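You operate a simulated robot arm through the tools that you are given. There is no shell and no other tool. Be economical: measure what you need, move in short steps, check, and stop when the job is done.

You are at the controls of a simulated robot arm. One attempt, no reset.

JOB
Fill the dye trough and mix a brown bath.
Fine: water to the line, brass tap shut, colour dial on brown, two presses of the dye box's green button, streaks stirred out, paddle parked; the other controls stay.

Only the result counts: the job must be done as asked and must still hold three seconds after the hand-in. Knocking over, shifting, dropping, spilling or breaking anything else fails it.

ROBOT AND FRAMES
A 7-joint arm with a two-finger parallel gripper, fixed in place. Base frame: the origin is at the foot of the arm, x ahead of it, y to its left, z up; the work surface is at about z = 800. Readings come in mm, degrees, newtons and seconds.
With the tool pointing down near the work surface it reaches from about 300 to 700 mm from the base axis. Its first joint turns from -66.0 to 66.0 degrees. Payload 1.57 kg.
The tool frame sits at the grasp point between the pads (the TCP): z along the fingers, y along the line on which they close. The tips reach 30 mm beyond it. Largest opening 110 mm; finger width 24, thickness 12; the body of the gripper, 48 by 112 mm, starts 78 mm behind the TCP.
Orientation is told as [roll, pitch, yaw] about the base's x, y, z axes, in that order, counted from this pose: with the fingers straight down and closing along the base's y, the tool's x points along the base's -x, its y along +y and its z along -z.

CONTROLS
- The arm moves only by the tool play_rows. Its argument "deltas" is a list of rows, each an object of numbers (a shift or turn left out is 0, a gripper value left out holds the last): "x", "y", "z": the shift along the tool's x, y, z in units of 30 mm (1.0 is 30 mm); "wx", "wy", "wz": the turn, a rotation vector about the tool's x, y, z in units of 4 degrees (1.0 is 4 degrees); "hand": the closure, from 0 (fully open) to 1 (shut). In form: [{"x": .., "y": .., "z": .., "wx": .., "wy": .., "wz": .., "hand": ..}, ...]. A call has 1 to 12 rows; each row shifts and turns the commanded pose from where the row before left it, along the tool's axes as they then stand. A call with a number of a shift or a turn outside -1 to 1 is refused whole. Each row takes 0.2 s and may step no farther than 50 mm and 8.6 degrees from the row before; otherwise, or with a gripper value out of range, the whole call is refused. Where a pose cannot be reached the arm comes as near as it can. A force on the tool above 70 N (or 10 N above the force at the start of the call, whichever is more), or a blocked arm, ends the call early, and 0.2 s more pass. Each finger travels about 108 mm/s and halts on what it meets, pressing with about 38 N; the grip force reading is that of the motor and also rises with nothing between the fingers. The clock runs only during rows and for 0.2 s after the last one: add rows that do not move to give the fingers time. The reply holds the time, the measured pose of the TCP, the force on the tool along the base axes, the opening and the grip force, in the units named above and with some noise, with the torque about the TCP (base axes, N m) and any sound that the robot's microphone picked up.
- Cameras (640 x 400 px; columns grow to the right, rows downward): "scene" is fixed at [149.8, -377.7, 1418.8]; the picture's right is [0.92, -0.39, 0.00], its down [-0.24, -0.56, -0.79] and it looks along [0.31, 0.73, -0.61] (base axes); focal length 317 px, centre (320, 200). "wrist" rides on the gripper at [70, 16, -141] in the tool frame; the picture's right is [-0.23, 0.97, 0.00], its down [-0.86, -0.20, -0.48] and it looks along [-0.47, -0.11, 0.88] (tool axes); focal length 222 px, centre (320, 200). There is no depth. A picture from a camera that has moved, and an enlarged one, comes with that camera's place and axes in the base frame and with its lens. The place of the scene camera against the robot may be out by one fixed shift of up to 25 mm in any direction.
- grab_frame(camera): a new picture of that camera. No time passes.
- enlarge(camera, box): a new picture of the part [left, top, right, bottom] of that camera's present view, enlarged. No time passes.
- hand_in(): hands the job in; it is judged then, once.

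Work in short steps. Places have to be worked out from the pictures, the camera data and where the tool is seen: move nearer, look again, correct. Check each grasp and each placing, and mend what went wrong. You have 120 turns and 64 pictures in all, those below and enlarged ones among them. Open the gripper and draw the arm clear of the work before you hand the job in, unless the task says otherwise; then end with one line.

The tools are called after "Request:" as name(argument=value, ...) on one line, values as JSON. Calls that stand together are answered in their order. play_rows: Moves the arm, as the interface text tells. Its arguments: {"type":"object","properties":{"deltas":{"type":"array"}},"required":["deltas"]} The other tools are called the same way: grab_frame (camera) takes a picture; enlarge (camera, box) takes an enlarged picture of a part of a camera's view; hand_in () hands the job in.

At the start:

```text
t: 0.0
tool_pos: [342.4, -93.2, 1205.4]
ee_rot: [0.0, 0.0, 0.0]
contact_force: [0.0, 0.0, -0.8]
ft_torque: [-0.01, 0.0, 0.01]
width: 110.3
grasp_force: 0.1
```

scene: 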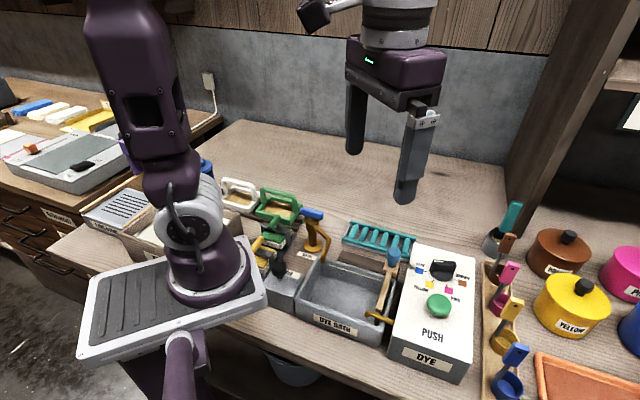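
wrist: 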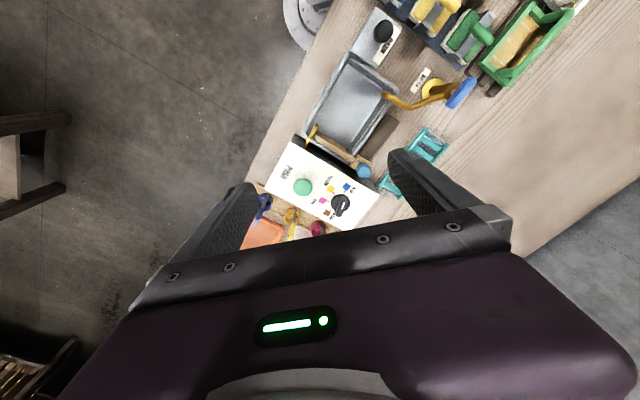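

I'll take closer looks at the work area from the fixed camera and the wrist camera first.

Request:
enlarge(camera="scene", box=[220, 170, 420, 295])

Request:
enlarge(camera="scene", box=[280, 230, 500, 380])

Request:
enlarge(camera="wrist", box=[240, 0, 520, 240])

```text
3.20 times, centred on (320, 232) of scene
camera zoom: at [149.8, -377.7, 1418.8], right [0.92, -0.39, 0.0], down [-0.24, -0.56, -0.79], along [0.31, 0.73, -0.61], focal length 1015 px, centre (320, 96)
```

zoom: 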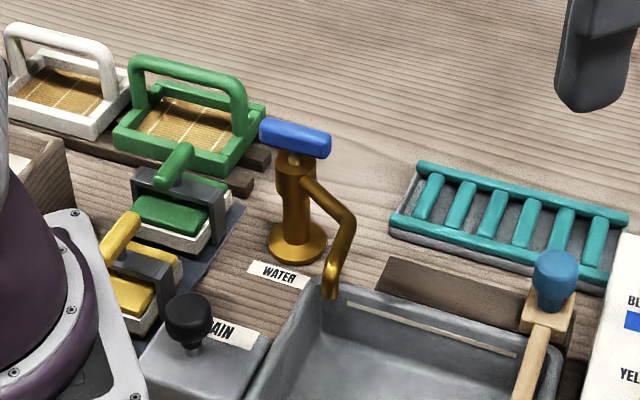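

```text
2.67 times, centred on (390, 305) of scene
camera zoom: at [149.8, -377.7, 1418.8], right [0.92, -0.39, 0.0], down [-0.24, -0.56, -0.79], along [0.31, 0.73, -0.61], focal length 846 px, centre (133, -80)
```

zoom: 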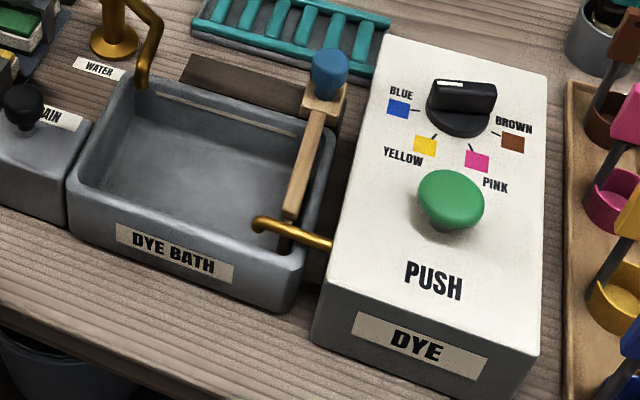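

```text
1.67 times, centred on (380, 120) of wrist
camera zoom: at [272.1, -77.4, 1346.8], right [0.23, 0.97, 0.0], down [0.86, -0.2, 0.48], along [0.47, -0.11, -0.88], focal length 370 px, centre (220, 333)
```

zoom: 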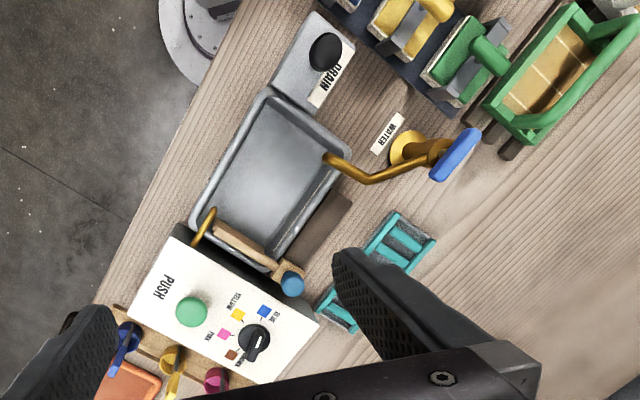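

The setup is rotated by about 40°. I'll lower the hand in free air over the trough to see the controls better.

Request:
play_rows(deltas=[{"y": 0.8, "z": 0.8}, {"y": 0.8, "z": 0.8}, {"y": 0.8, "z": 0.8}, {"y": 0.8, "z": 0.8}, {}])

Request:
grab_frame(camera="wrist")

Request:
enlarge(camera="wrist", box=[200, 0, 420, 160])

Request:
enlarge(camera="wrist", box=[160, 120, 400, 270])

```text
t: 1.2
tool_pos: [342.4, 3.7, 1108.9]
ee_rot: [0.0, -0.1, 0.0]
contact_force: [-0.6, -0.1, 0.0]
ft_torque: [0.01, -0.02, 0.01]
width: 110.2
grasp_force: 0.2
```

```text
58 pictures are left
camera wrist: at [272.3, 18.8, 1250.5], right [0.23, 0.97, 0.0], down [0.86, -0.2, 0.48], along [0.47, -0.11, -0.88], focal length 222 px, centre (320, 200)
```

wrist: 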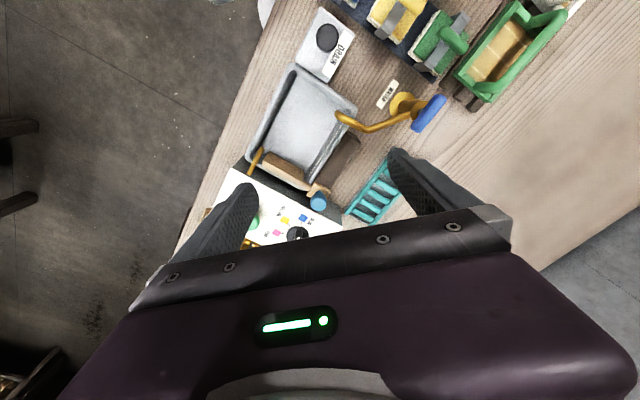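

```text
2.50 times, centred on (310, 80) of wrist
camera zoom: at [272.3, 18.8, 1250.5], right [0.23, 0.97, 0.0], down [0.86, -0.2, 0.48], along [0.47, -0.11, -0.88], focal length 555 px, centre (345, 500)
```

zoom: 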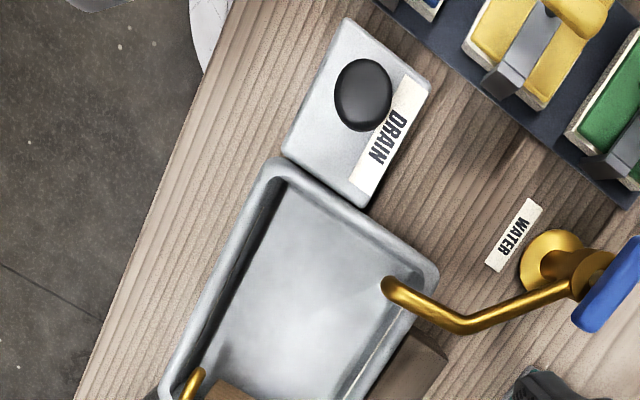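

```text
2.67 times, centred on (280, 195) of wrist
camera zoom: at [272.3, 18.8, 1250.5], right [0.23, 0.97, 0.0], down [0.86, -0.2, 0.48], along [0.47, -0.11, -0.88], focal length 592 px, centre (427, 213)
```

zoom: 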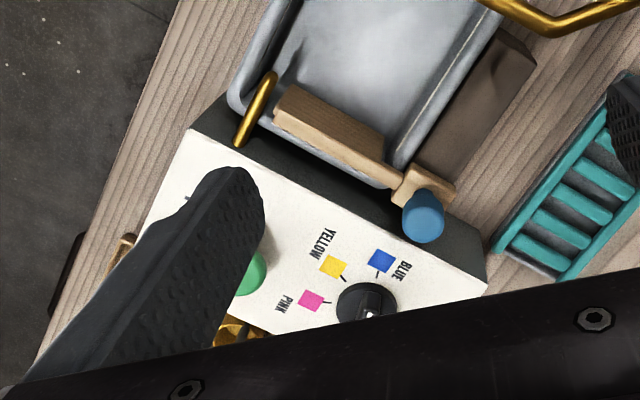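

Tap handle triangulates to about (354, 170, 890) with its bar at roughly -40°. I'll move above it, then yaw to align, staying high.

Request:
play_rows(deltas=[{"y": 0.9}, {"y": 0.9}, {"y": 0.9}, {"y": 0.9}, {"y": 0.9}, {"y": 0.9, "x": -0.2}, {"z": 0.7}, {"z": 0.7}, {}])

Request:
play_rows(deltas=[{"wz": 1}, {"wz": 1}, {"wz": 1}, {"wz": 1}, {"wz": 1}, {"wz": 1}, {"wz": 1}, {"wz": 1}, {"wz": 1}, {"wz": 1}, {"wz": 1}, {}])

Request:
grab_frame(camera="wrist")

Request:
grab_frame(camera="scene")

```text
t: 3.2
tool_pos: [346.9, 164.9, 1066.9]
ee_rot: [0.0, 0.1, 0.0]
contact_force: [0.0, -0.4, 0.5]
ft_torque: [0.03, 0.0, -0.05]
width: 110.0
grasp_force: 0.1
```

```text
t: 5.8
tool_pos: [348.2, 164.7, 1067.4]
ee_rot: [0.1, 0.0, -44.1]
contact_force: [0.0, 0.5, -0.7]
ft_torque: [0.02, 0.01, 0.04]
width: 109.9
grasp_force: 0.1
```

```text
55 pictures are left
camera wrist: at [309.2, 224.4, 1208.6], right [0.84, 0.54, 0.0], down [0.48, -0.74, 0.48], along [0.26, -0.4, -0.88], focal length 222 px, centre (320, 200)
```

wrist: 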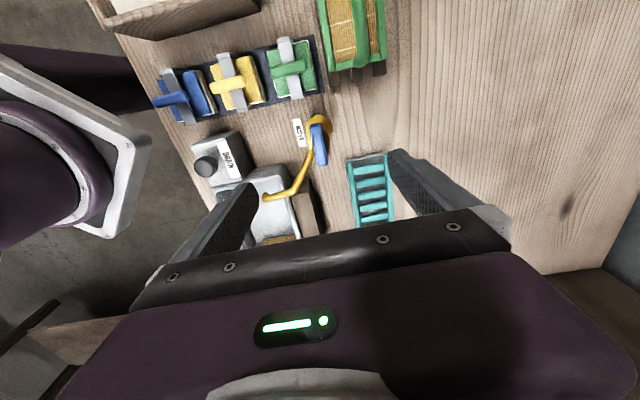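

```text
54 pictures are left
```

scene: 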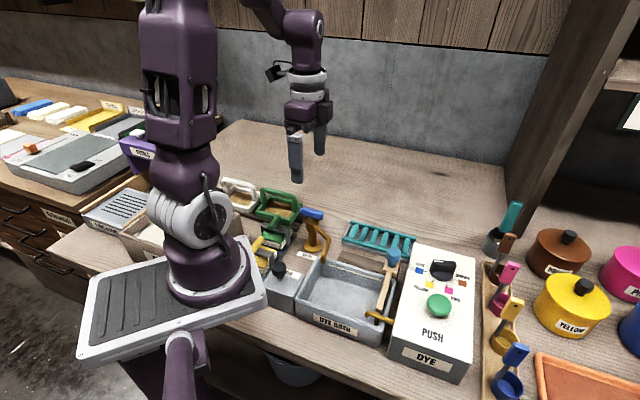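

Bar centre now about (348, 158, 912), direction -44°, length ~50. Zooming to check the valve's construction.

Request:
enlarge(camera="wrist", box=[240, 100, 400, 200])

Request:
enlarge(camera="scene", box=[265, 195, 361, 270])

```text
4.00 times, centred on (320, 150) of wrist
camera zoom: at [309.2, 224.4, 1208.6], right [0.84, 0.54, 0.0], down [0.48, -0.74, 0.48], along [0.26, -0.4, -0.88], focal length 888 px, centre (320, 400)
```

zoom: 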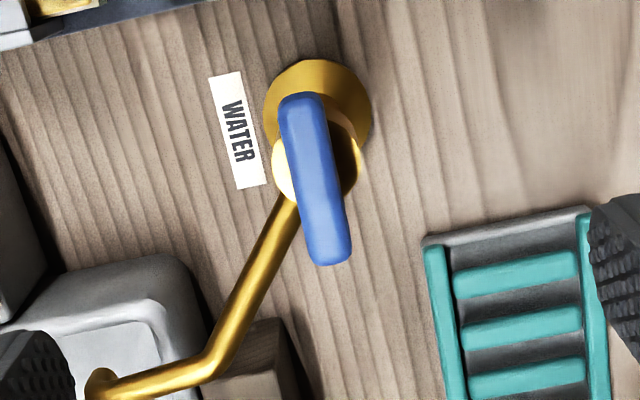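

```text
5.33 times, centred on (313, 232) of scene
camera zoom: at [149.8, -377.7, 1418.8], right [0.92, -0.39, 0.0], down [-0.24, -0.56, -0.79], along [0.31, 0.73, -0.61], focal length 1691 px, centre (357, 27)
```

zoom: 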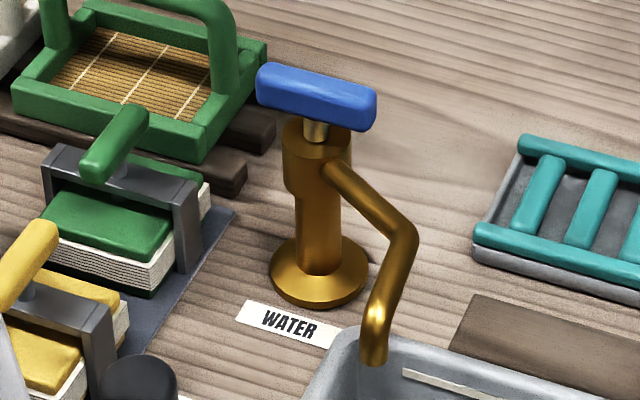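

The handle is a T-bar on a vertical stem at about (349.5, 160). I'll come down to just above it with the fingers partly closed, then look.

Request:
play_rows(deltas=[{"x": -0.14, "y": -0.08, "hand": 0.5}, {"z": 0.9}, {"z": 0.9}, {"z": 0.9}, {"z": 0.5}, {}])

Request:
grab_frame(camera="wrist")

Request:
enlarge(camera="scene", box=[265, 170, 393, 270])

```text
t: 7.2
tool_pos: [349.1, 160.4, 970.5]
ee_rot: [0.0, 0.0, -44.0]
contact_force: [0.3, 0.1, 0.4]
ft_torque: [0.0, -0.01, 0.0]
width: 55.2
grasp_force: 0.0
```

```text
51 pictures are left
camera wrist: at [310.8, 220.4, 1112.4], right [0.84, 0.54, 0.0], down [0.48, -0.74, 0.48], along [0.26, -0.4, -0.88], focal length 222 px, centre (320, 200)
```

wrist: 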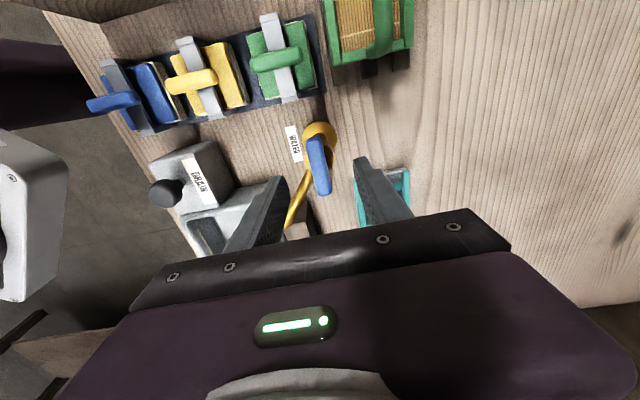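

```text
4.00 times, centred on (329, 220) of scene
camera zoom: at [149.8, -377.7, 1418.8], right [0.92, -0.39, 0.0], down [-0.24, -0.56, -0.79], along [0.31, 0.73, -0.61], focal length 1268 px, centre (284, 120)
```

zoom: 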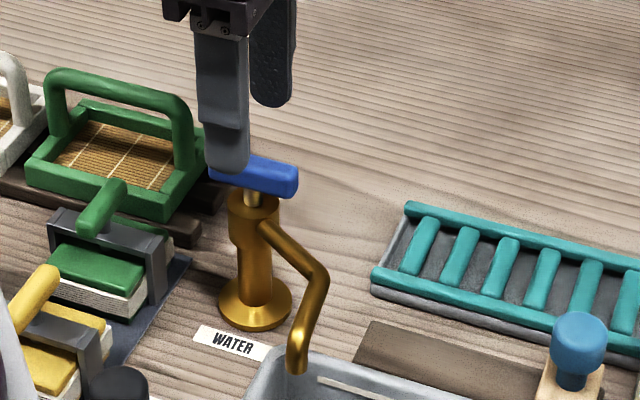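

Bar centre now resolves to (349, 160, 907). Going down to TCP z≈924 and closing on the bar.

Request:
play_rows(deltas=[{"z": 0.8}, {"z": 0.75}, {}])

Request:
play_rows(deltas=[{"hand": 0.8}, {"hand": 0.95}, {}])

Request:
enlarge(camera="scene", box=[265, 170, 425, 320])

```text
t: 8.0
tool_pos: [350.3, 160.1, 924.2]
ee_rot: [0.0, 0.0, -44.1]
contact_force: [-0.5, -0.2, 0.0]
ft_torque: [0.02, -0.02, -0.06]
width: 55.1
grasp_force: 0.0
```

```text
t: 8.8
tool_pos: [349.5, 159.8, 924.0]
ee_rot: [-0.1, 0.0, -44.0]
contact_force: [-5.9, -5.8, -2.4]
ft_torque: [0.0, -0.21, 0.0]
width: 14.9
grasp_force: 30.3
```

```text
2.67 times, centred on (345, 245) of scene
camera zoom: at [149.7, -377.8, 1418.7], right [0.92, -0.39, 0.0], down [-0.24, -0.56, -0.79], along [0.31, 0.73, -0.61], focal length 846 px, centre (253, 80)
```

zoom: 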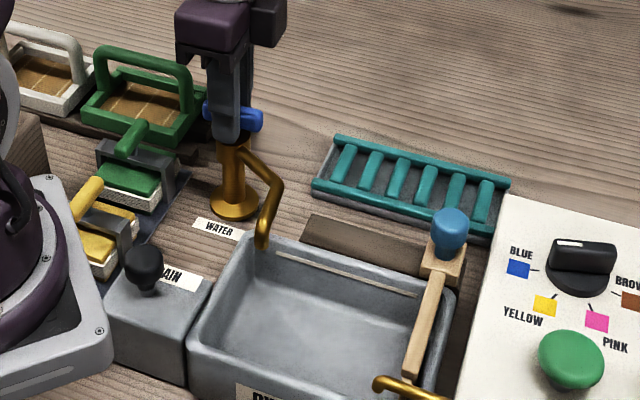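

The bar is gripped (15 mm). Turning counter-clockwise 16° as a test for flow.

Request:
play_rows(deltas=[{"wz": -1}, {"wz": -1}, {"wz": -1}, {"wz": -1}, {}])

Request:
enlarge(camera="scene", box=[265, 170, 425, 320])

```text
t: 10.0
tool_pos: [348.7, 160.1, 923.8]
ee_rot: [-0.1, 0.1, -28.1]
contact_force: [-4.0, -11.9, -20.6]
ft_torque: [0.08, 0.03, 0.05]
width: 15.0
grasp_force: 30.8
```

```text
2.67 times, centred on (345, 245) of scene
camera zoom: at [149.9, -377.9, 1418.7], right [0.92, -0.39, 0.0], down [-0.24, -0.56, -0.79], along [0.31, 0.73, -0.61], focal length 846 px, centre (253, 80)
```

zoom: 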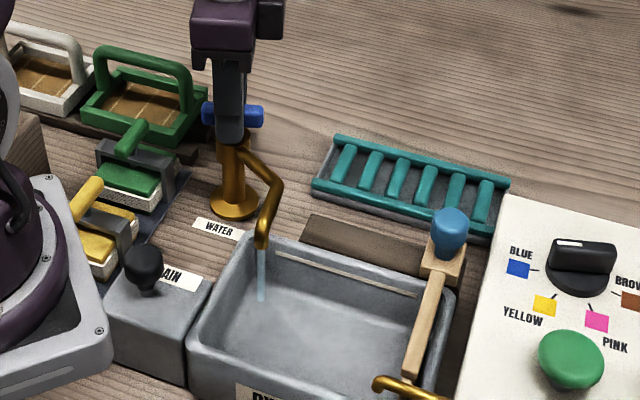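

Water flows with a thin stream. I'll wait 2.4 s to gauge the fill rate.

Request:
play_rows(deltas=[{}, {}, {}, {}, {}, {}, {}, {}, {}, {}, {}, {}])

Request:
enlarge(camera="scene", box=[280, 230, 420, 330])

```text
t: 12.6
tool_pos: [349.5, 159.6, 923.9]
ee_rot: [-0.1, 0.0, -28.0]
contact_force: [-7.3, -18.5, -22.7]
ft_torque: [-0.03, 0.07, -0.04]
width: 14.9
grasp_force: 30.8
```

```text
4.00 times, centred on (350, 280) of scene
camera zoom: at [149.8, -378.1, 1418.6], right [0.92, -0.39, 0.0], down [-0.24, -0.56, -0.79], along [0.31, 0.73, -0.61], focal length 1268 px, centre (200, -120)
```

zoom: 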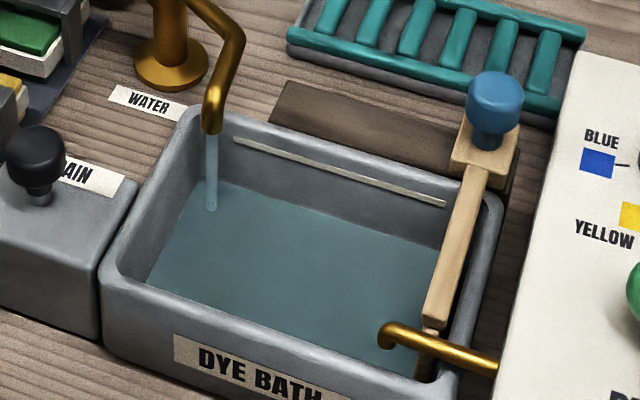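

Level is rising gently. Another 2.4 s, then check against the line.

Request:
play_rows(deltas=[{}, {}, {}, {}, {}, {}, {}, {}, {}, {}, {}, {}])

Request:
enlarge(camera="scene", box=[280, 230, 420, 330])

```text
t: 15.2
tool_pos: [349.8, 160.4, 924.1]
ee_rot: [-0.2, 0.0, -27.9]
contact_force: [-7.3, -19.5, -19.2]
ft_torque: [-0.08, 0.07, -0.03]
width: 14.9
grasp_force: 31.0
```

```text
4.00 times, centred on (350, 280) of scene
camera zoom: at [149.8, -378.1, 1418.6], right [0.92, -0.39, 0.0], down [-0.24, -0.56, -0.79], along [0.31, 0.73, -0.61], focal length 1268 px, centre (200, -120)
```

zoom: 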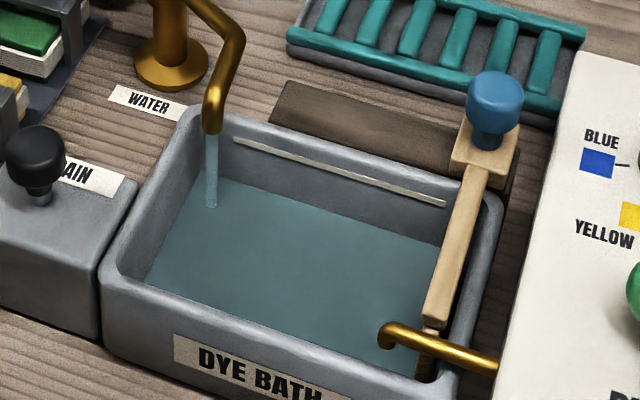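

Rise is slow (about 2–3 px of ~40 in 2.6 s). Opening further by 28° to speed it up.

Request:
play_rows(deltas=[{"wz": -1}, {"wz": -1}, {"wz": -1}, {"wz": -1}, {"wz": -1}, {"wz": -1}, {"wz": -1}, {}])

Request:
enlarge(camera="scene", box=[280, 230, 420, 330])

```text
t: 17.0
tool_pos: [348.4, 158.8, 923.9]
ee_rot: [-0.1, 0.1, 0.0]
contact_force: [-5.7, -24.5, 8.7]
ft_torque: [-0.14, 0.95, 0.0]
width: 14.8
grasp_force: 30.7
```

```text
4.00 times, centred on (350, 280) of scene
camera zoom: at [149.6, -378.3, 1418.6], right [0.92, -0.39, 0.0], down [-0.24, -0.56, -0.79], along [0.31, 0.73, -0.61], focal length 1268 px, centre (200, -120)
```

zoom: 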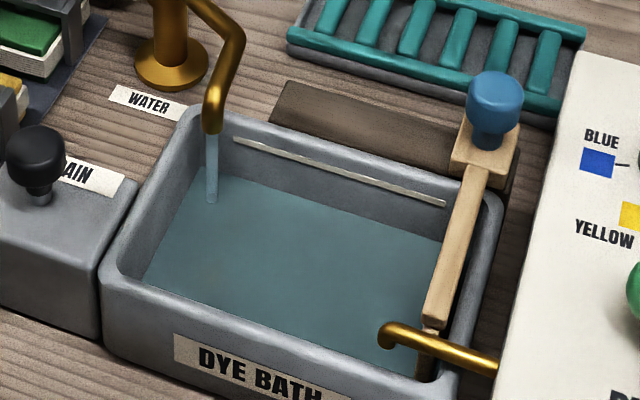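

Stream is thicker. Wait 2.4 s to measure the new rate.

Request:
play_rows(deltas=[{}, {}, {}, {}, {}, {}, {}, {}, {}, {}, {}, {}])

Request:
enlarge(camera="scene", box=[280, 230, 420, 330])

```text
t: 19.6
tool_pos: [347.9, 159.0, 923.6]
ee_rot: [-0.1, 0.1, 0.0]
contact_force: [-2.6, -26.0, 22.5]
ft_torque: [-0.17, 0.01, -0.01]
width: 14.8
grasp_force: 30.8
```

```text
4.00 times, centred on (350, 280) of scene
camera zoom: at [149.5, -378.5, 1418.6], right [0.92, -0.39, 0.0], down [-0.24, -0.56, -0.79], along [0.31, 0.73, -0.61], focal length 1268 px, centre (200, -120)
```

zoom: 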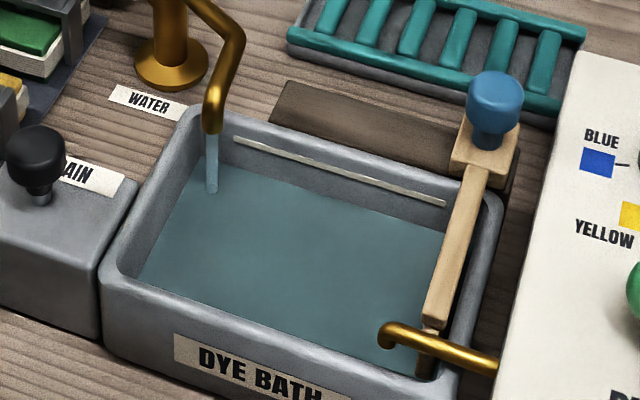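

About 4 px/s now, with ~35 px remaining. Another 3.6 s then a closer look at the waterline.

Request:
play_rows(deltas=[{}, {}, {}, {}, {}, {}, {}, {}, {}, {}, {}, {}])

Request:
play_rows(deltas=[{}, {}, {}, {}, {}])

Request:
enlarge(camera="scene", box=[315, 255, 395, 305])

```text
t: 22.2
tool_pos: [348.7, 158.9, 924.7]
ee_rot: [-0.1, 0.1, 0.0]
contact_force: [-0.2, -27.0, 18.8]
ft_torque: [-0.26, -0.18, -0.07]
width: 15.0
grasp_force: 30.6
```

```text
t: 23.4
tool_pos: [348.8, 158.6, 924.9]
ee_rot: [-0.1, 0.1, -0.1]
contact_force: [-0.8, -27.6, 17.4]
ft_torque: [-0.21, -0.09, -0.02]
width: 15.0
grasp_force: 30.2
```

```text
8.00 times, centred on (355, 280) of scene
camera zoom: at [149.6, -378.5, 1418.5], right [0.92, -0.39, 0.0], down [-0.24, -0.56, -0.79], along [0.31, 0.73, -0.61], focal length 2537 px, centre (40, -440)
```

zoom: 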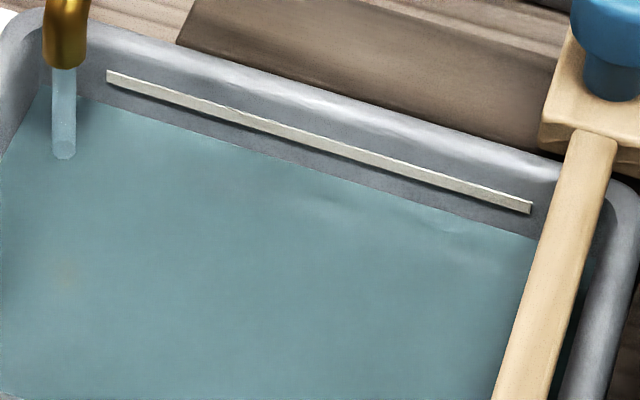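

Gap to the line is ~24 px at 8× (rate ~7.5 px/s). I'll wait 1 s, then throttle back to the thin stream for a precise finish.

Request:
play_rows(deltas=[{}, {}, {}, {}, {}, {"wz": 1}, {"wz": 1}, {"wz": 1}, {"wz": 1}, {"wz": 1}, {"wz": 1}, {"wz": 1}])

Request:
enlarge(camera="scene", box=[315, 255, 395, 305])

```text
t: 26.0
tool_pos: [349.6, 159.5, 924.1]
ee_rot: [-0.1, 0.0, -28.0]
contact_force: [2.1, -27.0, -17.7]
ft_torque: [-0.22, -0.18, 0.0]
width: 14.9
grasp_force: 31.0
```

```text
8.00 times, centred on (355, 280) of scene
camera zoom: at [150.0, -378.3, 1418.6], right [0.92, -0.39, 0.0], down [-0.24, -0.56, -0.79], along [0.31, 0.73, -0.61], focal length 2537 px, centre (40, -440)
```

zoom: 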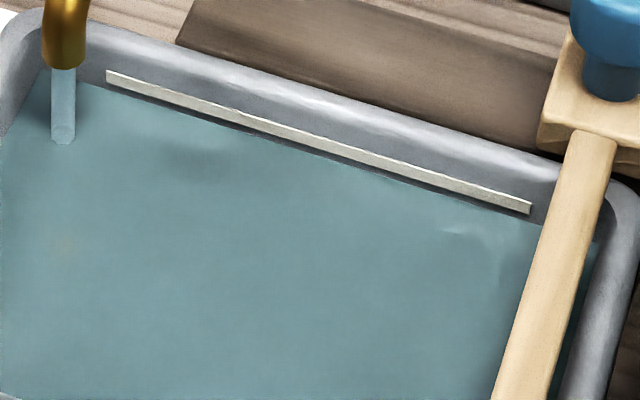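

About 10 px left to the line's centre at trickle (~2 px/s). Waiting 2.6 s more.

Request:
play_rows(deltas=[{}, {}, {}, {}, {}, {}, {}, {}, {}, {}, {}, {}])

Request:
enlarge(camera="scene", box=[315, 255, 395, 305])

```text
t: 28.6
tool_pos: [348.5, 160.3, 924.7]
ee_rot: [-0.1, -0.1, -28.0]
contact_force: [-7.0, -18.8, -20.1]
ft_torque: [0.04, 0.29, -0.01]
width: 14.8
grasp_force: 31.3
```

```text
8.00 times, centred on (355, 280) of scene
camera zoom: at [149.8, -378.1, 1418.6], right [0.92, -0.39, 0.0], down [-0.24, -0.56, -0.79], along [0.31, 0.73, -0.61], focal length 2537 px, centre (40, -440)
```

zoom: 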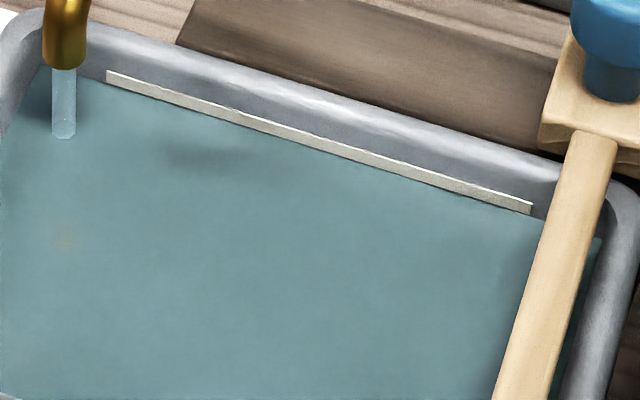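

Water has reached the lower edge of the line. A further ~1 s brings it to mid-line; then shut the tap fully.

Request:
play_rows(deltas=[{}, {}, {}, {}, {}, {"wz": 1}, {"wz": 1}, {"wz": 1}, {"wz": 1}, {"wz": 0.25}, {}])

Request:
enlarge(camera="scene", box=[315, 255, 395, 305])

```text
t: 31.0
tool_pos: [348.4, 160.7, 925.6]
ee_rot: [0.1, 0.0, -45.0]
contact_force: [-7.2, -14.7, 9.2]
ft_torque: [-0.47, 0.08, 0.13]
width: 15.0
grasp_force: 30.7
```

```text
8.00 times, centred on (355, 280) of scene
camera zoom: at [149.5, -378.1, 1418.7], right [0.92, -0.39, 0.0], down [-0.24, -0.56, -0.79], along [0.31, 0.73, -0.61], focal length 2537 px, centre (40, -440)
```

zoom: 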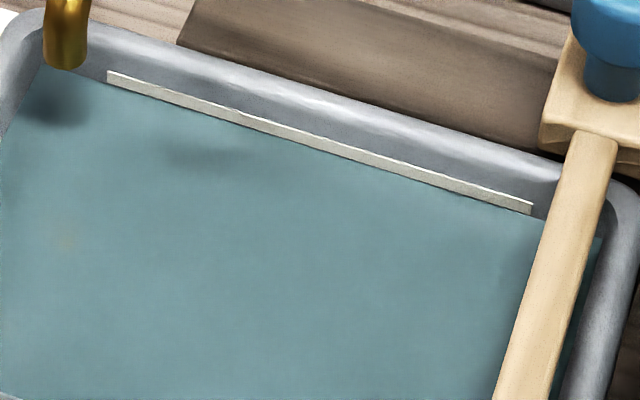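

Tap shut, no stream; the water sits just at the line's lower edge. A short extra trickle brings it to mid-line.

Request:
play_rows(deltas=[{"wz": -1}, {"wz": -1}, {"wz": -1}, {"wz": -1}, {}, {}, {}, {"wz": 1}, {"wz": 1}, {"wz": 1}, {"wz": 1}, {}])

Request:
enlarge(camera="scene", box=[315, 255, 395, 305])

```text
t: 33.6
tool_pos: [348.0, 160.9, 925.5]
ee_rot: [0.0, 0.0, -45.1]
contact_force: [-5.0, -16.5, 3.3]
ft_torque: [-0.69, -0.41, 0.09]
width: 14.9
grasp_force: 30.7
```

```text
8.00 times, centred on (355, 280) of scene
camera zoom: at [149.6, -378.1, 1418.7], right [0.92, -0.39, 0.0], down [-0.24, -0.56, -0.79], along [0.31, 0.73, -0.61], focal length 2537 px, centre (40, -440)
```

zoom: 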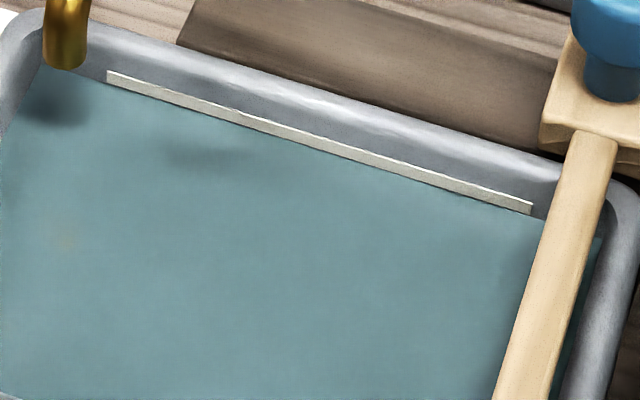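

The level now overlaps the line. Releasing the handle and rising straight up.

Request:
play_rows(deltas=[{"hand": 0.75}, {"hand": 0.5}, {"hand": 0.5}, {}, {"z": -0.9}, {"z": -0.9}, {"z": -0.9}, {"z": -0.9}, {"z": -0.9}, {}])

Request:
enlarge(camera="scene", box=[260, 190, 420, 290])

Request:
grab_frame(camera="wrist")

```text
t: 35.8
tool_pos: [350.0, 159.0, 1060.0]
ee_rot: [-0.1, 0.0, -45.0]
contact_force: [-0.5, 0.8, 0.0]
ft_torque: [-0.02, 0.01, 0.0]
width: 54.9
grasp_force: 0.0
```

```text
4.00 times, centred on (340, 240) of scene
camera zoom: at [149.8, -377.7, 1418.8], right [0.92, -0.39, 0.0], down [-0.24, -0.56, -0.79], along [0.31, 0.73, -0.61], focal length 1268 px, centre (240, 40)
```

zoom: 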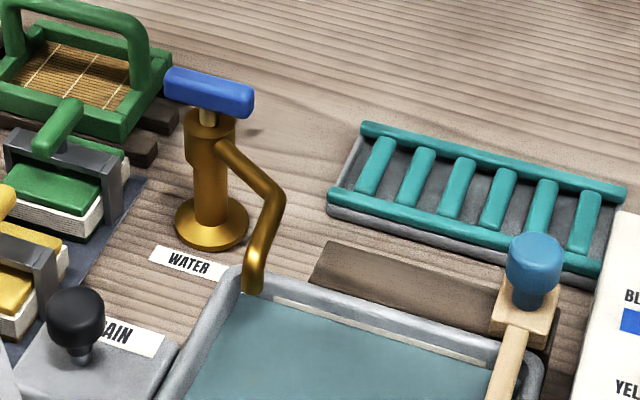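

```text
37 pictures are left
camera wrist: at [311.6, 220.3, 1201.7], right [0.85, 0.53, 0.0], down [0.46, -0.75, 0.48], along [0.25, -0.41, -0.88], focal length 222 px, centre (320, 200)
```

wrist: 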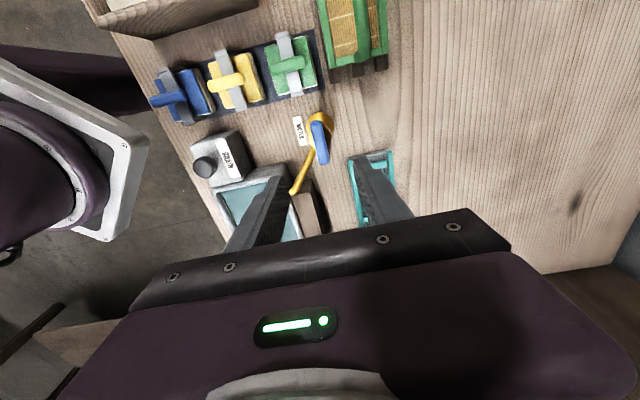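

Tap is shut and the level sits in the line. Now moving at height over to the dye box's dial.

Request:
play_rows(deltas=[{"x": -0.95, "y": -0.11}, {"x": -0.95, "y": -0.11}, {"x": -0.95, "y": -0.11}, {"x": -0.95, "y": -0.11}, {"x": -0.95, "y": -0.11}, {"x": -0.95, "y": -0.11}, {"x": -0.95, "y": -0.11}, {"x": -0.95, "y": -0.11}, {"x": -0.95, "y": -0.11}, {"x": -0.95, "y": -0.11}, {"x": -0.85}, {}])

Request:
grab_frame(camera="wrist")

Request:
enlarge(camera="wrist", box=[220, 60, 420, 210])

```text
t: 38.4
tool_pos: [545.4, -82.2, 1059.3]
ee_rot: [0.1, 0.1, -45.1]
contact_force: [0.5, -0.4, 0.4]
ft_torque: [0.0, 0.0, -0.01]
width: 54.5
grasp_force: 0.0
```

```text
36 pictures are left
camera wrist: at [507.9, -22.5, 1201.2], right [0.85, 0.53, 0.0], down [0.46, -0.75, 0.48], along [0.25, -0.41, -0.88], focal length 222 px, centre (320, 200)
```

wrist: 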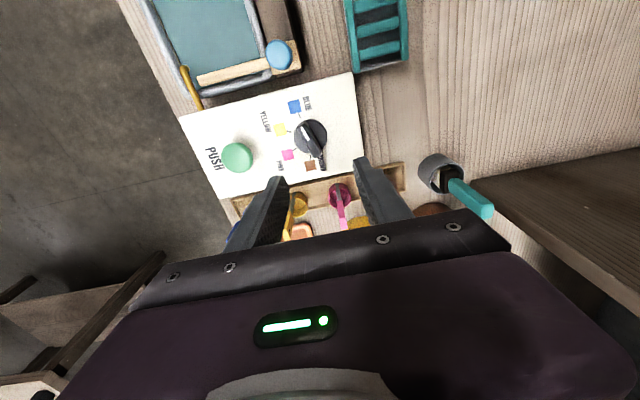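

```text
2.67 times, centred on (320, 135) of wrist
camera zoom: at [507.9, -22.5, 1201.2], right [0.85, 0.53, 0.0], down [0.46, -0.75, 0.48], along [0.25, -0.41, -0.88], focal length 592 px, centre (320, 373)
```

zoom: 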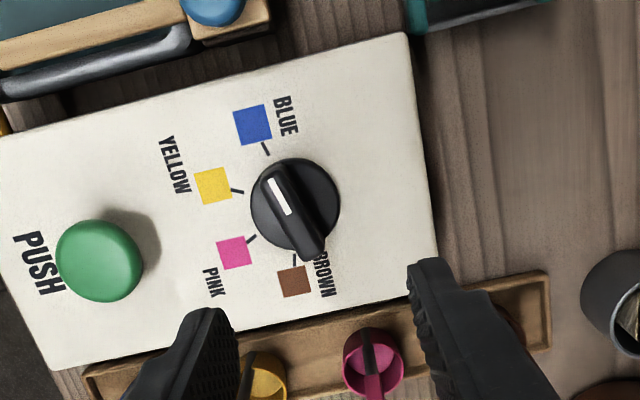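

Dial reads blue; ticks resolve to 149° (blue), 199°, 250°, 299° (brown) about (534, -91), so I need +150° counter-clockwise. Moving over it with the hand aligned to the ridge.

Request:
play_rows(deltas=[{"x": 0.08, "y": -0.45}, {"wz": -1}, {"wz": -1}, {"wz": -1}, {"z": 0.8}, {"z": 0.8}, {"z": 0.6}, {}])

Request:
enlarge(camera="wrist", box=[220, 60, 420, 210])

Request:
enlarge(camera="scene", box=[370, 190, 490, 330])

```text
t: 40.2
tool_pos: [534.1, -91.3, 993.4]
ee_rot: [0.0, 0.1, -33.1]
contact_force: [-0.2, -0.7, -1.2]
ft_torque: [0.02, 0.01, -0.01]
width: 55.1
grasp_force: 0.0
```

```text
2.67 times, centred on (320, 135) of wrist
camera zoom: at [484.4, -40.1, 1135.4], right [0.72, 0.69, 0.0], down [0.61, -0.63, 0.48], along [0.33, -0.34, -0.88], focal length 592 px, centre (320, 373)
```

zoom: 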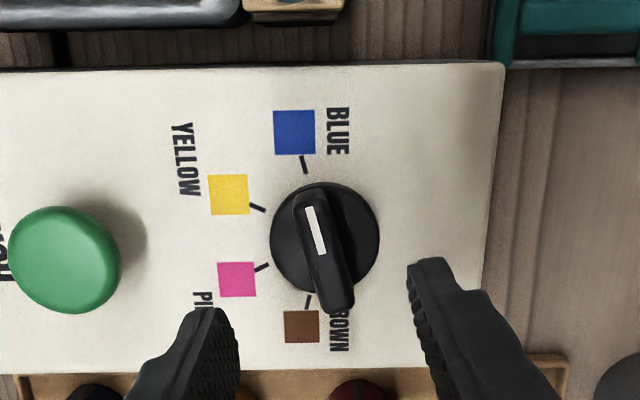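

```text
2.86 times, centred on (430, 260) of scene
camera zoom: at [149.8, -377.7, 1418.8], right [0.92, -0.39, 0.0], down [-0.24, -0.56, -0.79], along [0.31, 0.73, -0.61], focal length 906 px, centre (6, 29)
```

zoom: 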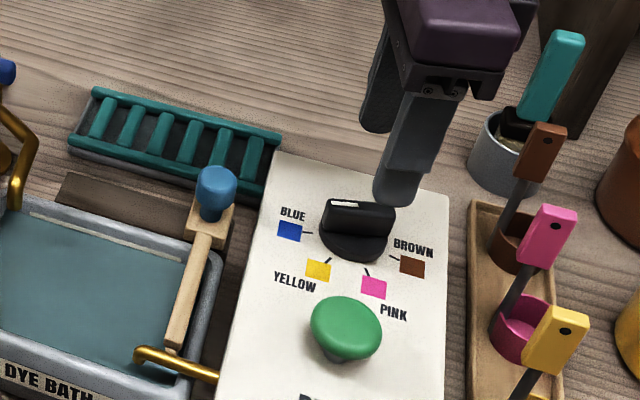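

Refined: ridge at 152.5° (blue), centre (533, -88.5), top near z≈903. Aligning to yaw -27.5, descending to z≈922, and closing.

Request:
play_rows(deltas=[{"wz": -1, "x": 0.08, "y": 0.06}, {"wz": -0.4}, {"z": 0.8}, {"z": 0.8}, {"z": 0.78}, {}])

Request:
enlarge(camera="scene", box=[390, 220, 480, 290])

```text
t: 41.6
tool_pos: [532.2, -89.0, 921.4]
ee_rot: [0.0, 0.0, -27.4]
contact_force: [0.7, 0.2, -0.8]
ft_torque: [0.03, 0.04, 0.01]
width: 54.9
grasp_force: 0.2
```

```text
5.71 times, centred on (435, 255) of scene
camera zoom: at [149.8, -377.7, 1418.8], right [0.92, -0.39, 0.0], down [-0.24, -0.56, -0.79], along [0.31, 0.73, -0.61], focal length 1812 px, centre (-337, -114)
```

zoom: 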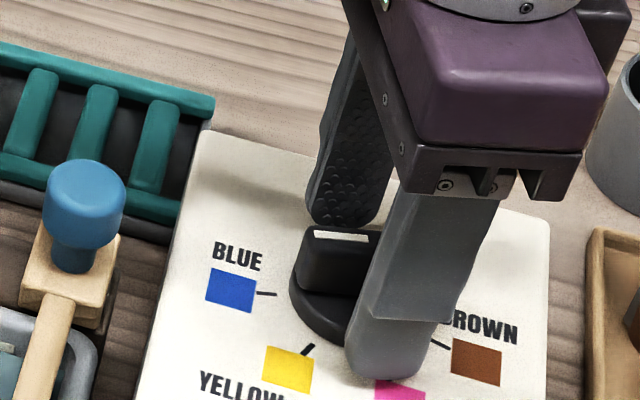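

Fingers straddle the ridge. Closing.

Request:
play_rows(deltas=[{"hand": 0.75}, {"hand": 0.95}, {}, {}])

```text
t: 42.6
tool_pos: [533.6, -87.8, 921.6]
ee_rot: [0.0, 0.0, -27.4]
contact_force: [-2.0, -3.5, -9.2]
ft_torque: [-0.2, -0.08, 0.08]
width: 43.7
grasp_force: 45.1
```

Width 43.7 mm means the tips met the knob's round base. Opening, rising 10 mm and trying again.

Request:
play_rows(deltas=[{"hand": 0.5}, {}, {"z": -0.35}, {"hand": 0.75}, {"hand": 0.95}, {}, {}])

```text
t: 44.2
tool_pos: [532.7, -86.4, 933.0]
ee_rot: [0.1, 0.0, -27.4]
contact_force: [-2.9, -5.6, 2.2]
ft_torque: [0.07, 0.39, -0.01]
width: 13.8
grasp_force: 30.1
```

Ridge gripped (13.8 mm). Turning counter-clockwise 48° first.

Request:
play_rows(deltas=[{"wz": -1}, {"wz": -1}, {"wz": -1}, {"wz": -1}, {"wz": -1}, {"wz": -1}, {"wz": -1}, {"wz": -1}, {"wz": -1}, {"wz": -1}, {"wz": -1}, {"wz": -1}])

Request:
play_rows(deltas=[{"wz": -1}, {"wz": -1}, {"wz": -1}, {"wz": -1}, {"wz": -1}, {"wz": -1}, {"wz": -1}, {"wz": -1}, {"wz": -1}, {"wz": -1}, {"wz": -1}, {"wz": -1}])

Request:
enlarge(camera="scene", box=[370, 190, 490, 330])

```text
t: 46.8
tool_pos: [533.4, -89.1, 932.1]
ee_rot: [0.0, 0.0, 20.7]
contact_force: [-4.0, -20.4, -2.7]
ft_torque: [-0.69, 0.93, -0.02]
width: 14.2
grasp_force: 29.8
```

```text
t: 49.4
tool_pos: [534.3, -88.2, 932.8]
ee_rot: [-0.1, 0.0, 68.6]
contact_force: [8.0, -26.2, -6.6]
ft_torque: [-0.82, 0.03, -0.01]
width: 13.9
grasp_force: 30.0
```

```text
2.86 times, centred on (430, 260) of scene
camera zoom: at [150.1, -378.4, 1418.5], right [0.92, -0.39, 0.0], down [-0.24, -0.56, -0.79], along [0.31, 0.73, -0.61], focal length 906 px, centre (6, 29)
```

zoom: 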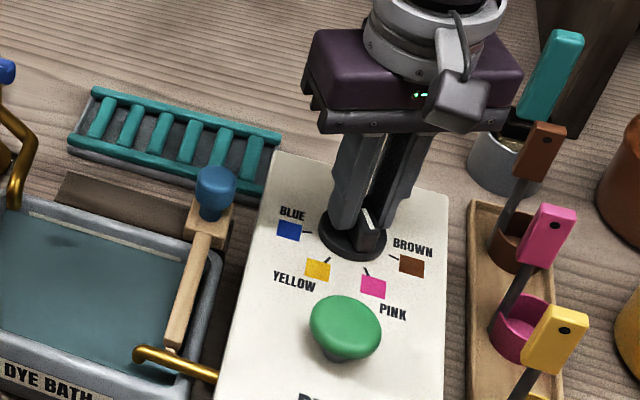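

Pointer is at pink, still turning freely. Continuing the remaining 54°.

Request:
play_rows(deltas=[{"wz": -1}, {"wz": -1}, {"wz": -1}, {"wz": -1}, {"wz": -1}, {"wz": -1}, {"wz": -1}, {"wz": -1}, {"wz": -1}, {"wz": -1}, {"wz": -1}, {"wz": -1}])

Request:
play_rows(deltas=[{"wz": -1}, {"wz": -0.5}, {}])

Request:
enlarge(camera="scene", box=[400, 220, 480, 290])

```text
t: 52.0
tool_pos: [533.9, -86.6, 932.6]
ee_rot: [-0.1, -0.1, 116.8]
contact_force: [17.6, -14.2, 9.1]
ft_torque: [-0.11, -0.14, 0.02]
width: 13.7
grasp_force: 30.1
```

```text
t: 52.8
tool_pos: [533.2, -88.4, 932.3]
ee_rot: [0.0, 0.0, 122.6]
contact_force: [14.5, -8.8, 10.7]
ft_torque: [-0.24, -0.29, -0.81]
width: 14.6
grasp_force: 30.3
```

```text
5.71 times, centred on (440, 255) of scene
camera zoom: at [150.0, -377.9, 1418.7], right [0.92, -0.39, 0.0], down [-0.24, -0.56, -0.79], along [0.31, 0.73, -0.61], focal length 1812 px, centre (-366, -114)
```

zoom: 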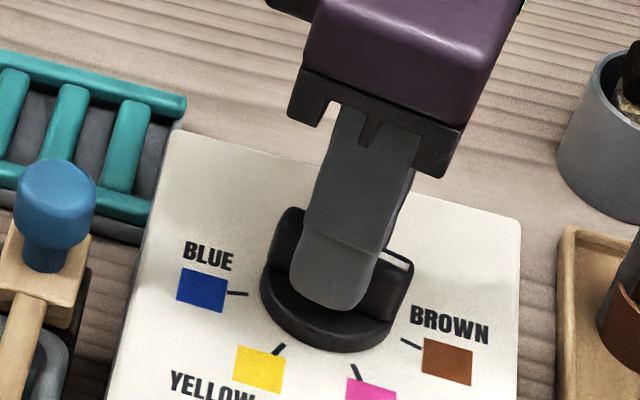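

Pointer now appears aimed at brown. Releasing and rising to verify.

Request:
play_rows(deltas=[{"hand": 0.75}, {"hand": 0.5}, {}, {}, {"z": -0.9}, {"z": -0.9}, {"z": -0.9}, {}])

Request:
enlarge(camera="wrist", box=[220, 60, 420, 210])

Request:
enlarge(camera="scene", box=[380, 220, 480, 340])

```text
t: 54.6
tool_pos: [532.5, -87.4, 1013.4]
ee_rot: [0.1, 0.0, 122.6]
contact_force: [0.0, 0.7, -0.2]
ft_torque: [-0.03, 0.03, 0.0]
width: 55.1
grasp_force: 0.0
```

```text
2.67 times, centred on (320, 135) of wrist
camera zoom: at [557.0, -155.6, 1155.4], right [-0.94, -0.33, 0.0], down [-0.29, 0.83, 0.48], along [-0.16, 0.45, -0.88], focal length 592 px, centre (320, 373)
```

zoom: 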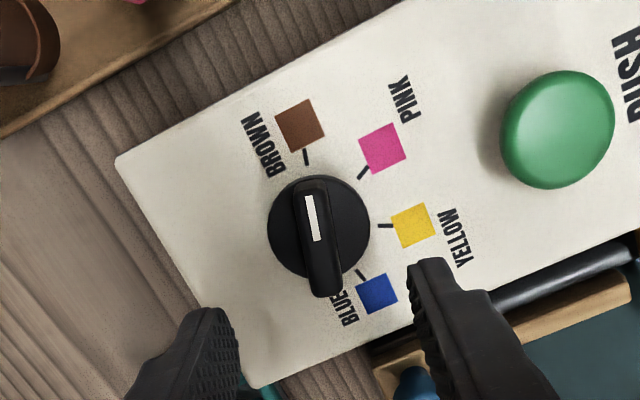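

```text
3.33 times, centred on (430, 280) of scene
camera zoom: at [149.8, -377.7, 1418.8], right [0.92, -0.39, 0.0], down [-0.24, -0.56, -0.79], along [0.31, 0.73, -0.61], focal length 1057 px, centre (-47, -67)
```

zoom: 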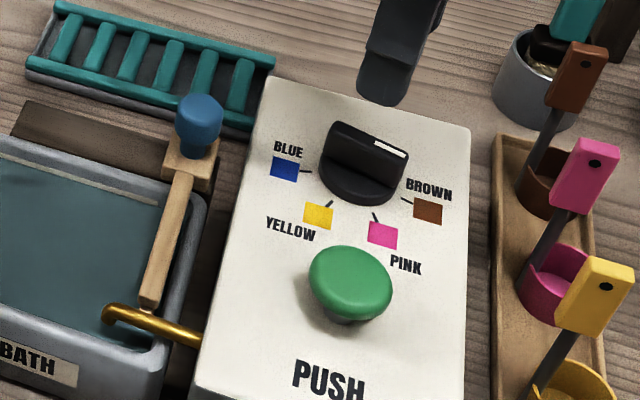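

Dial is on brown. The button triangulates to (463, -160), top around z≈914. Moving above it with closed fingers, checking alignment.

Request:
play_rows(deltas=[{"x": 0.2, "y": 0.8, "hand": 1}, {"x": 0.2, "y": 0.8}, {"x": 0.2, "y": 0.8}, {"x": 0.2, "y": 0.86}, {"z": 0.9}, {"z": 0.6}, {}])

Request:
grab_frame(camera="wrist")

Request:
enlarge(camera="scene", box=[360, 220, 500, 360])

```text
t: 56.2
tool_pos: [464.3, -161.1, 969.2]
ee_rot: [0.0, 0.0, 122.7]
contact_force: [-0.7, -0.6, 0.9]
ft_torque: [0.03, 0.0, 0.0]
width: 0.0
grasp_force: 21.5
```

```text
27 pictures are left
camera wrist: at [488.3, -228.9, 1110.7], right [-0.94, -0.33, 0.0], down [-0.29, 0.83, 0.48], along [-0.16, 0.45, -0.88], focal length 222 px, centre (320, 200)
```

wrist: 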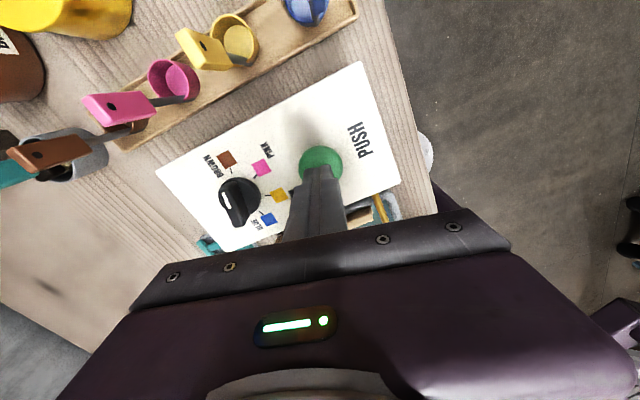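

```text
2.86 times, centred on (430, 290) of scene
camera zoom: at [149.8, -377.7, 1418.8], right [0.92, -0.39, 0.0], down [-0.24, -0.56, -0.79], along [0.31, 0.73, -0.61], focal length 906 px, centre (6, -57)
```

zoom: 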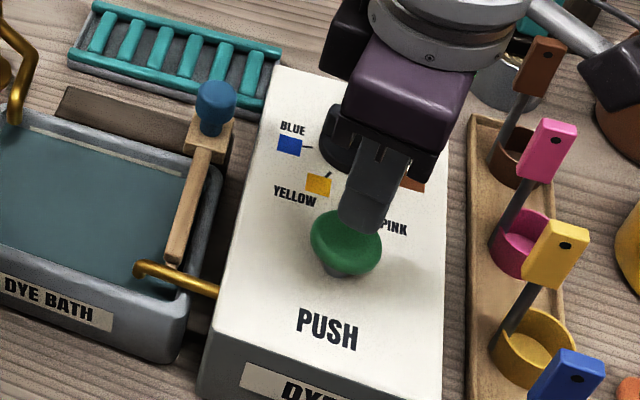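

Aligned over the button. Descending carefully to find contact.

Request:
play_rows(deltas=[{"z": 0.6}, {"z": 0.2}, {"z": 0.15}, {}])

```text
t: 57.2
tool_pos: [463.4, -160.1, 940.3]
ee_rot: [0.0, 0.0, 122.6]
contact_force: [0.6, -0.7, 5.1]
ft_torque: [-0.04, 0.01, -0.01]
width: 0.2
grasp_force: 21.3
heard: click
```

A click with 5 N contact: first press registered. Releasing upward and looking.

Request:
play_rows(deltas=[{"z": -0.5}, {"z": -0.3}, {}, {}, {}])

Request:
enlarge(camera="scene", box=[300, 230, 460, 360])

```text
t: 58.4
tool_pos: [464.5, -160.9, 964.7]
ee_rot: [-0.1, 0.0, 122.6]
contact_force: [0.2, -0.6, 0.0]
ft_torque: [0.01, -0.02, 0.02]
width: 0.1
grasp_force: 21.2
```

```text
3.08 times, centred on (380, 295) of scene
camera zoom: at [149.8, -377.7, 1418.8], right [0.92, -0.39, 0.0], down [-0.24, -0.56, -0.79], along [0.31, 0.73, -0.61], focal length 976 px, centre (135, -92)
```

zoom: 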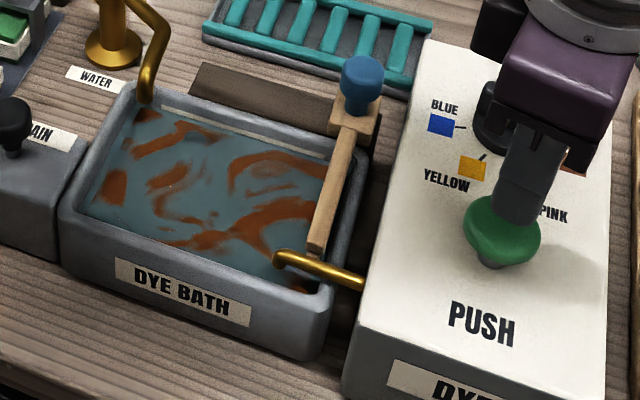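

Brown streaks appeared: the first press worked. Second press, the same way.

Request:
play_rows(deltas=[{"z": 0.5}, {"z": 0.3}, {}, {}])

```text
t: 59.4
tool_pos: [464.0, -160.7, 939.3]
ee_rot: [0.0, 0.0, 122.6]
contact_force: [1.9, -0.9, 4.5]
ft_torque: [0.0, -0.04, -0.03]
width: 0.2
grasp_force: 21.2
heard: click
```

Second click heard. Lifting away and turning to yaw ≈48 to line up with the paddle's rail direction.

Request:
play_rows(deltas=[{"z": -0.8}, {"z": -0.8}, {"z": -0.8}, {"z": -0.8, "wz": 1}, {"wz": 1}, {"wz": 1}, {"wz": 1}, {"wz": 1}, {"wz": 1}, {"wz": 1}, {"wz": 1}, {"wz": 1}])

Request:
play_rows(deltas=[{"wz": 1}, {"wz": 1}, {"wz": 1}, {"wz": 1}, {"wz": 1}, {"wz": 1}, {"wz": 1}, {"wz": 1}, {"wz": 1}, {"wz": 0.75}, {}])

Request:
play_rows(deltas=[{"x": -0.8, "y": 0.8, "hand": 0.4}, {"x": -0.8, "y": 0.8}, {"x": -0.8, "y": 0.8}, {"x": -0.7, "y": 0.8}, {}])

Request:
grab_frame(camera="wrist")

Request:
enlarge(camera="scene", box=[300, 220, 460, 350])

```text
t: 62.0
tool_pos: [463.9, -161.8, 1037.5]
ee_rot: [0.0, 0.0, 86.4]
contact_force: [-0.5, 0.1, -0.6]
ft_torque: [0.02, 0.02, 0.01]
width: 0.3
grasp_force: 21.1
```

```text
t: 64.4
tool_pos: [463.6, -160.2, 1035.3]
ee_rot: [0.1, 0.0, 47.5]
contact_force: [0.2, -0.1, 0.4]
ft_torque: [0.0, 0.0, 0.01]
width: 0.0
grasp_force: 21.5
```

```text
t: 65.6
tool_pos: [455.7, -26.5, 1036.6]
ee_rot: [0.1, 0.0, 47.7]
contact_force: [0.6, 0.3, 0.5]
ft_torque: [-0.02, 0.01, 0.0]
width: 66.0
grasp_force: 0.1
```

```text
24 pictures are left
camera wrist: at [396.1, -67.9, 1178.9], right [-0.57, 0.82, 0.0], down [0.72, 0.5, 0.48], along [0.39, 0.27, -0.88], focal length 222 px, centre (320, 200)
```

wrist: 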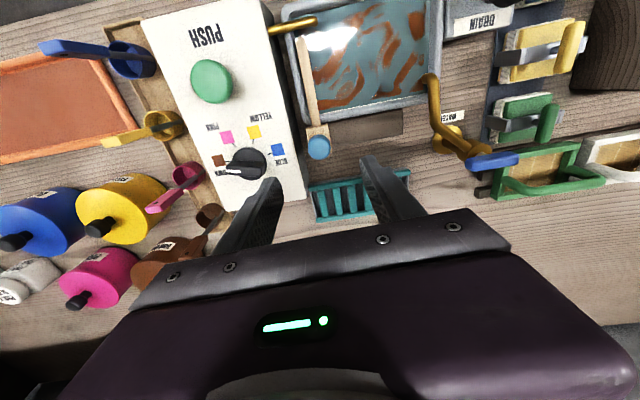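

```text
3.08 times, centred on (380, 285) of scene
camera zoom: at [149.8, -377.7, 1418.8], right [0.92, -0.39, 0.0], down [-0.24, -0.56, -0.79], along [0.31, 0.73, -0.61], focal length 976 px, centre (135, -62)
```

zoom: 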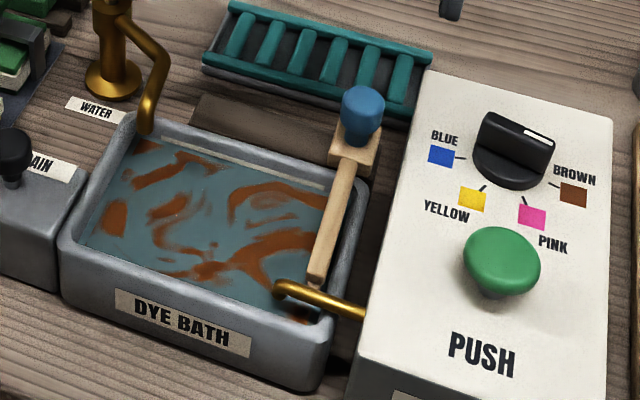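

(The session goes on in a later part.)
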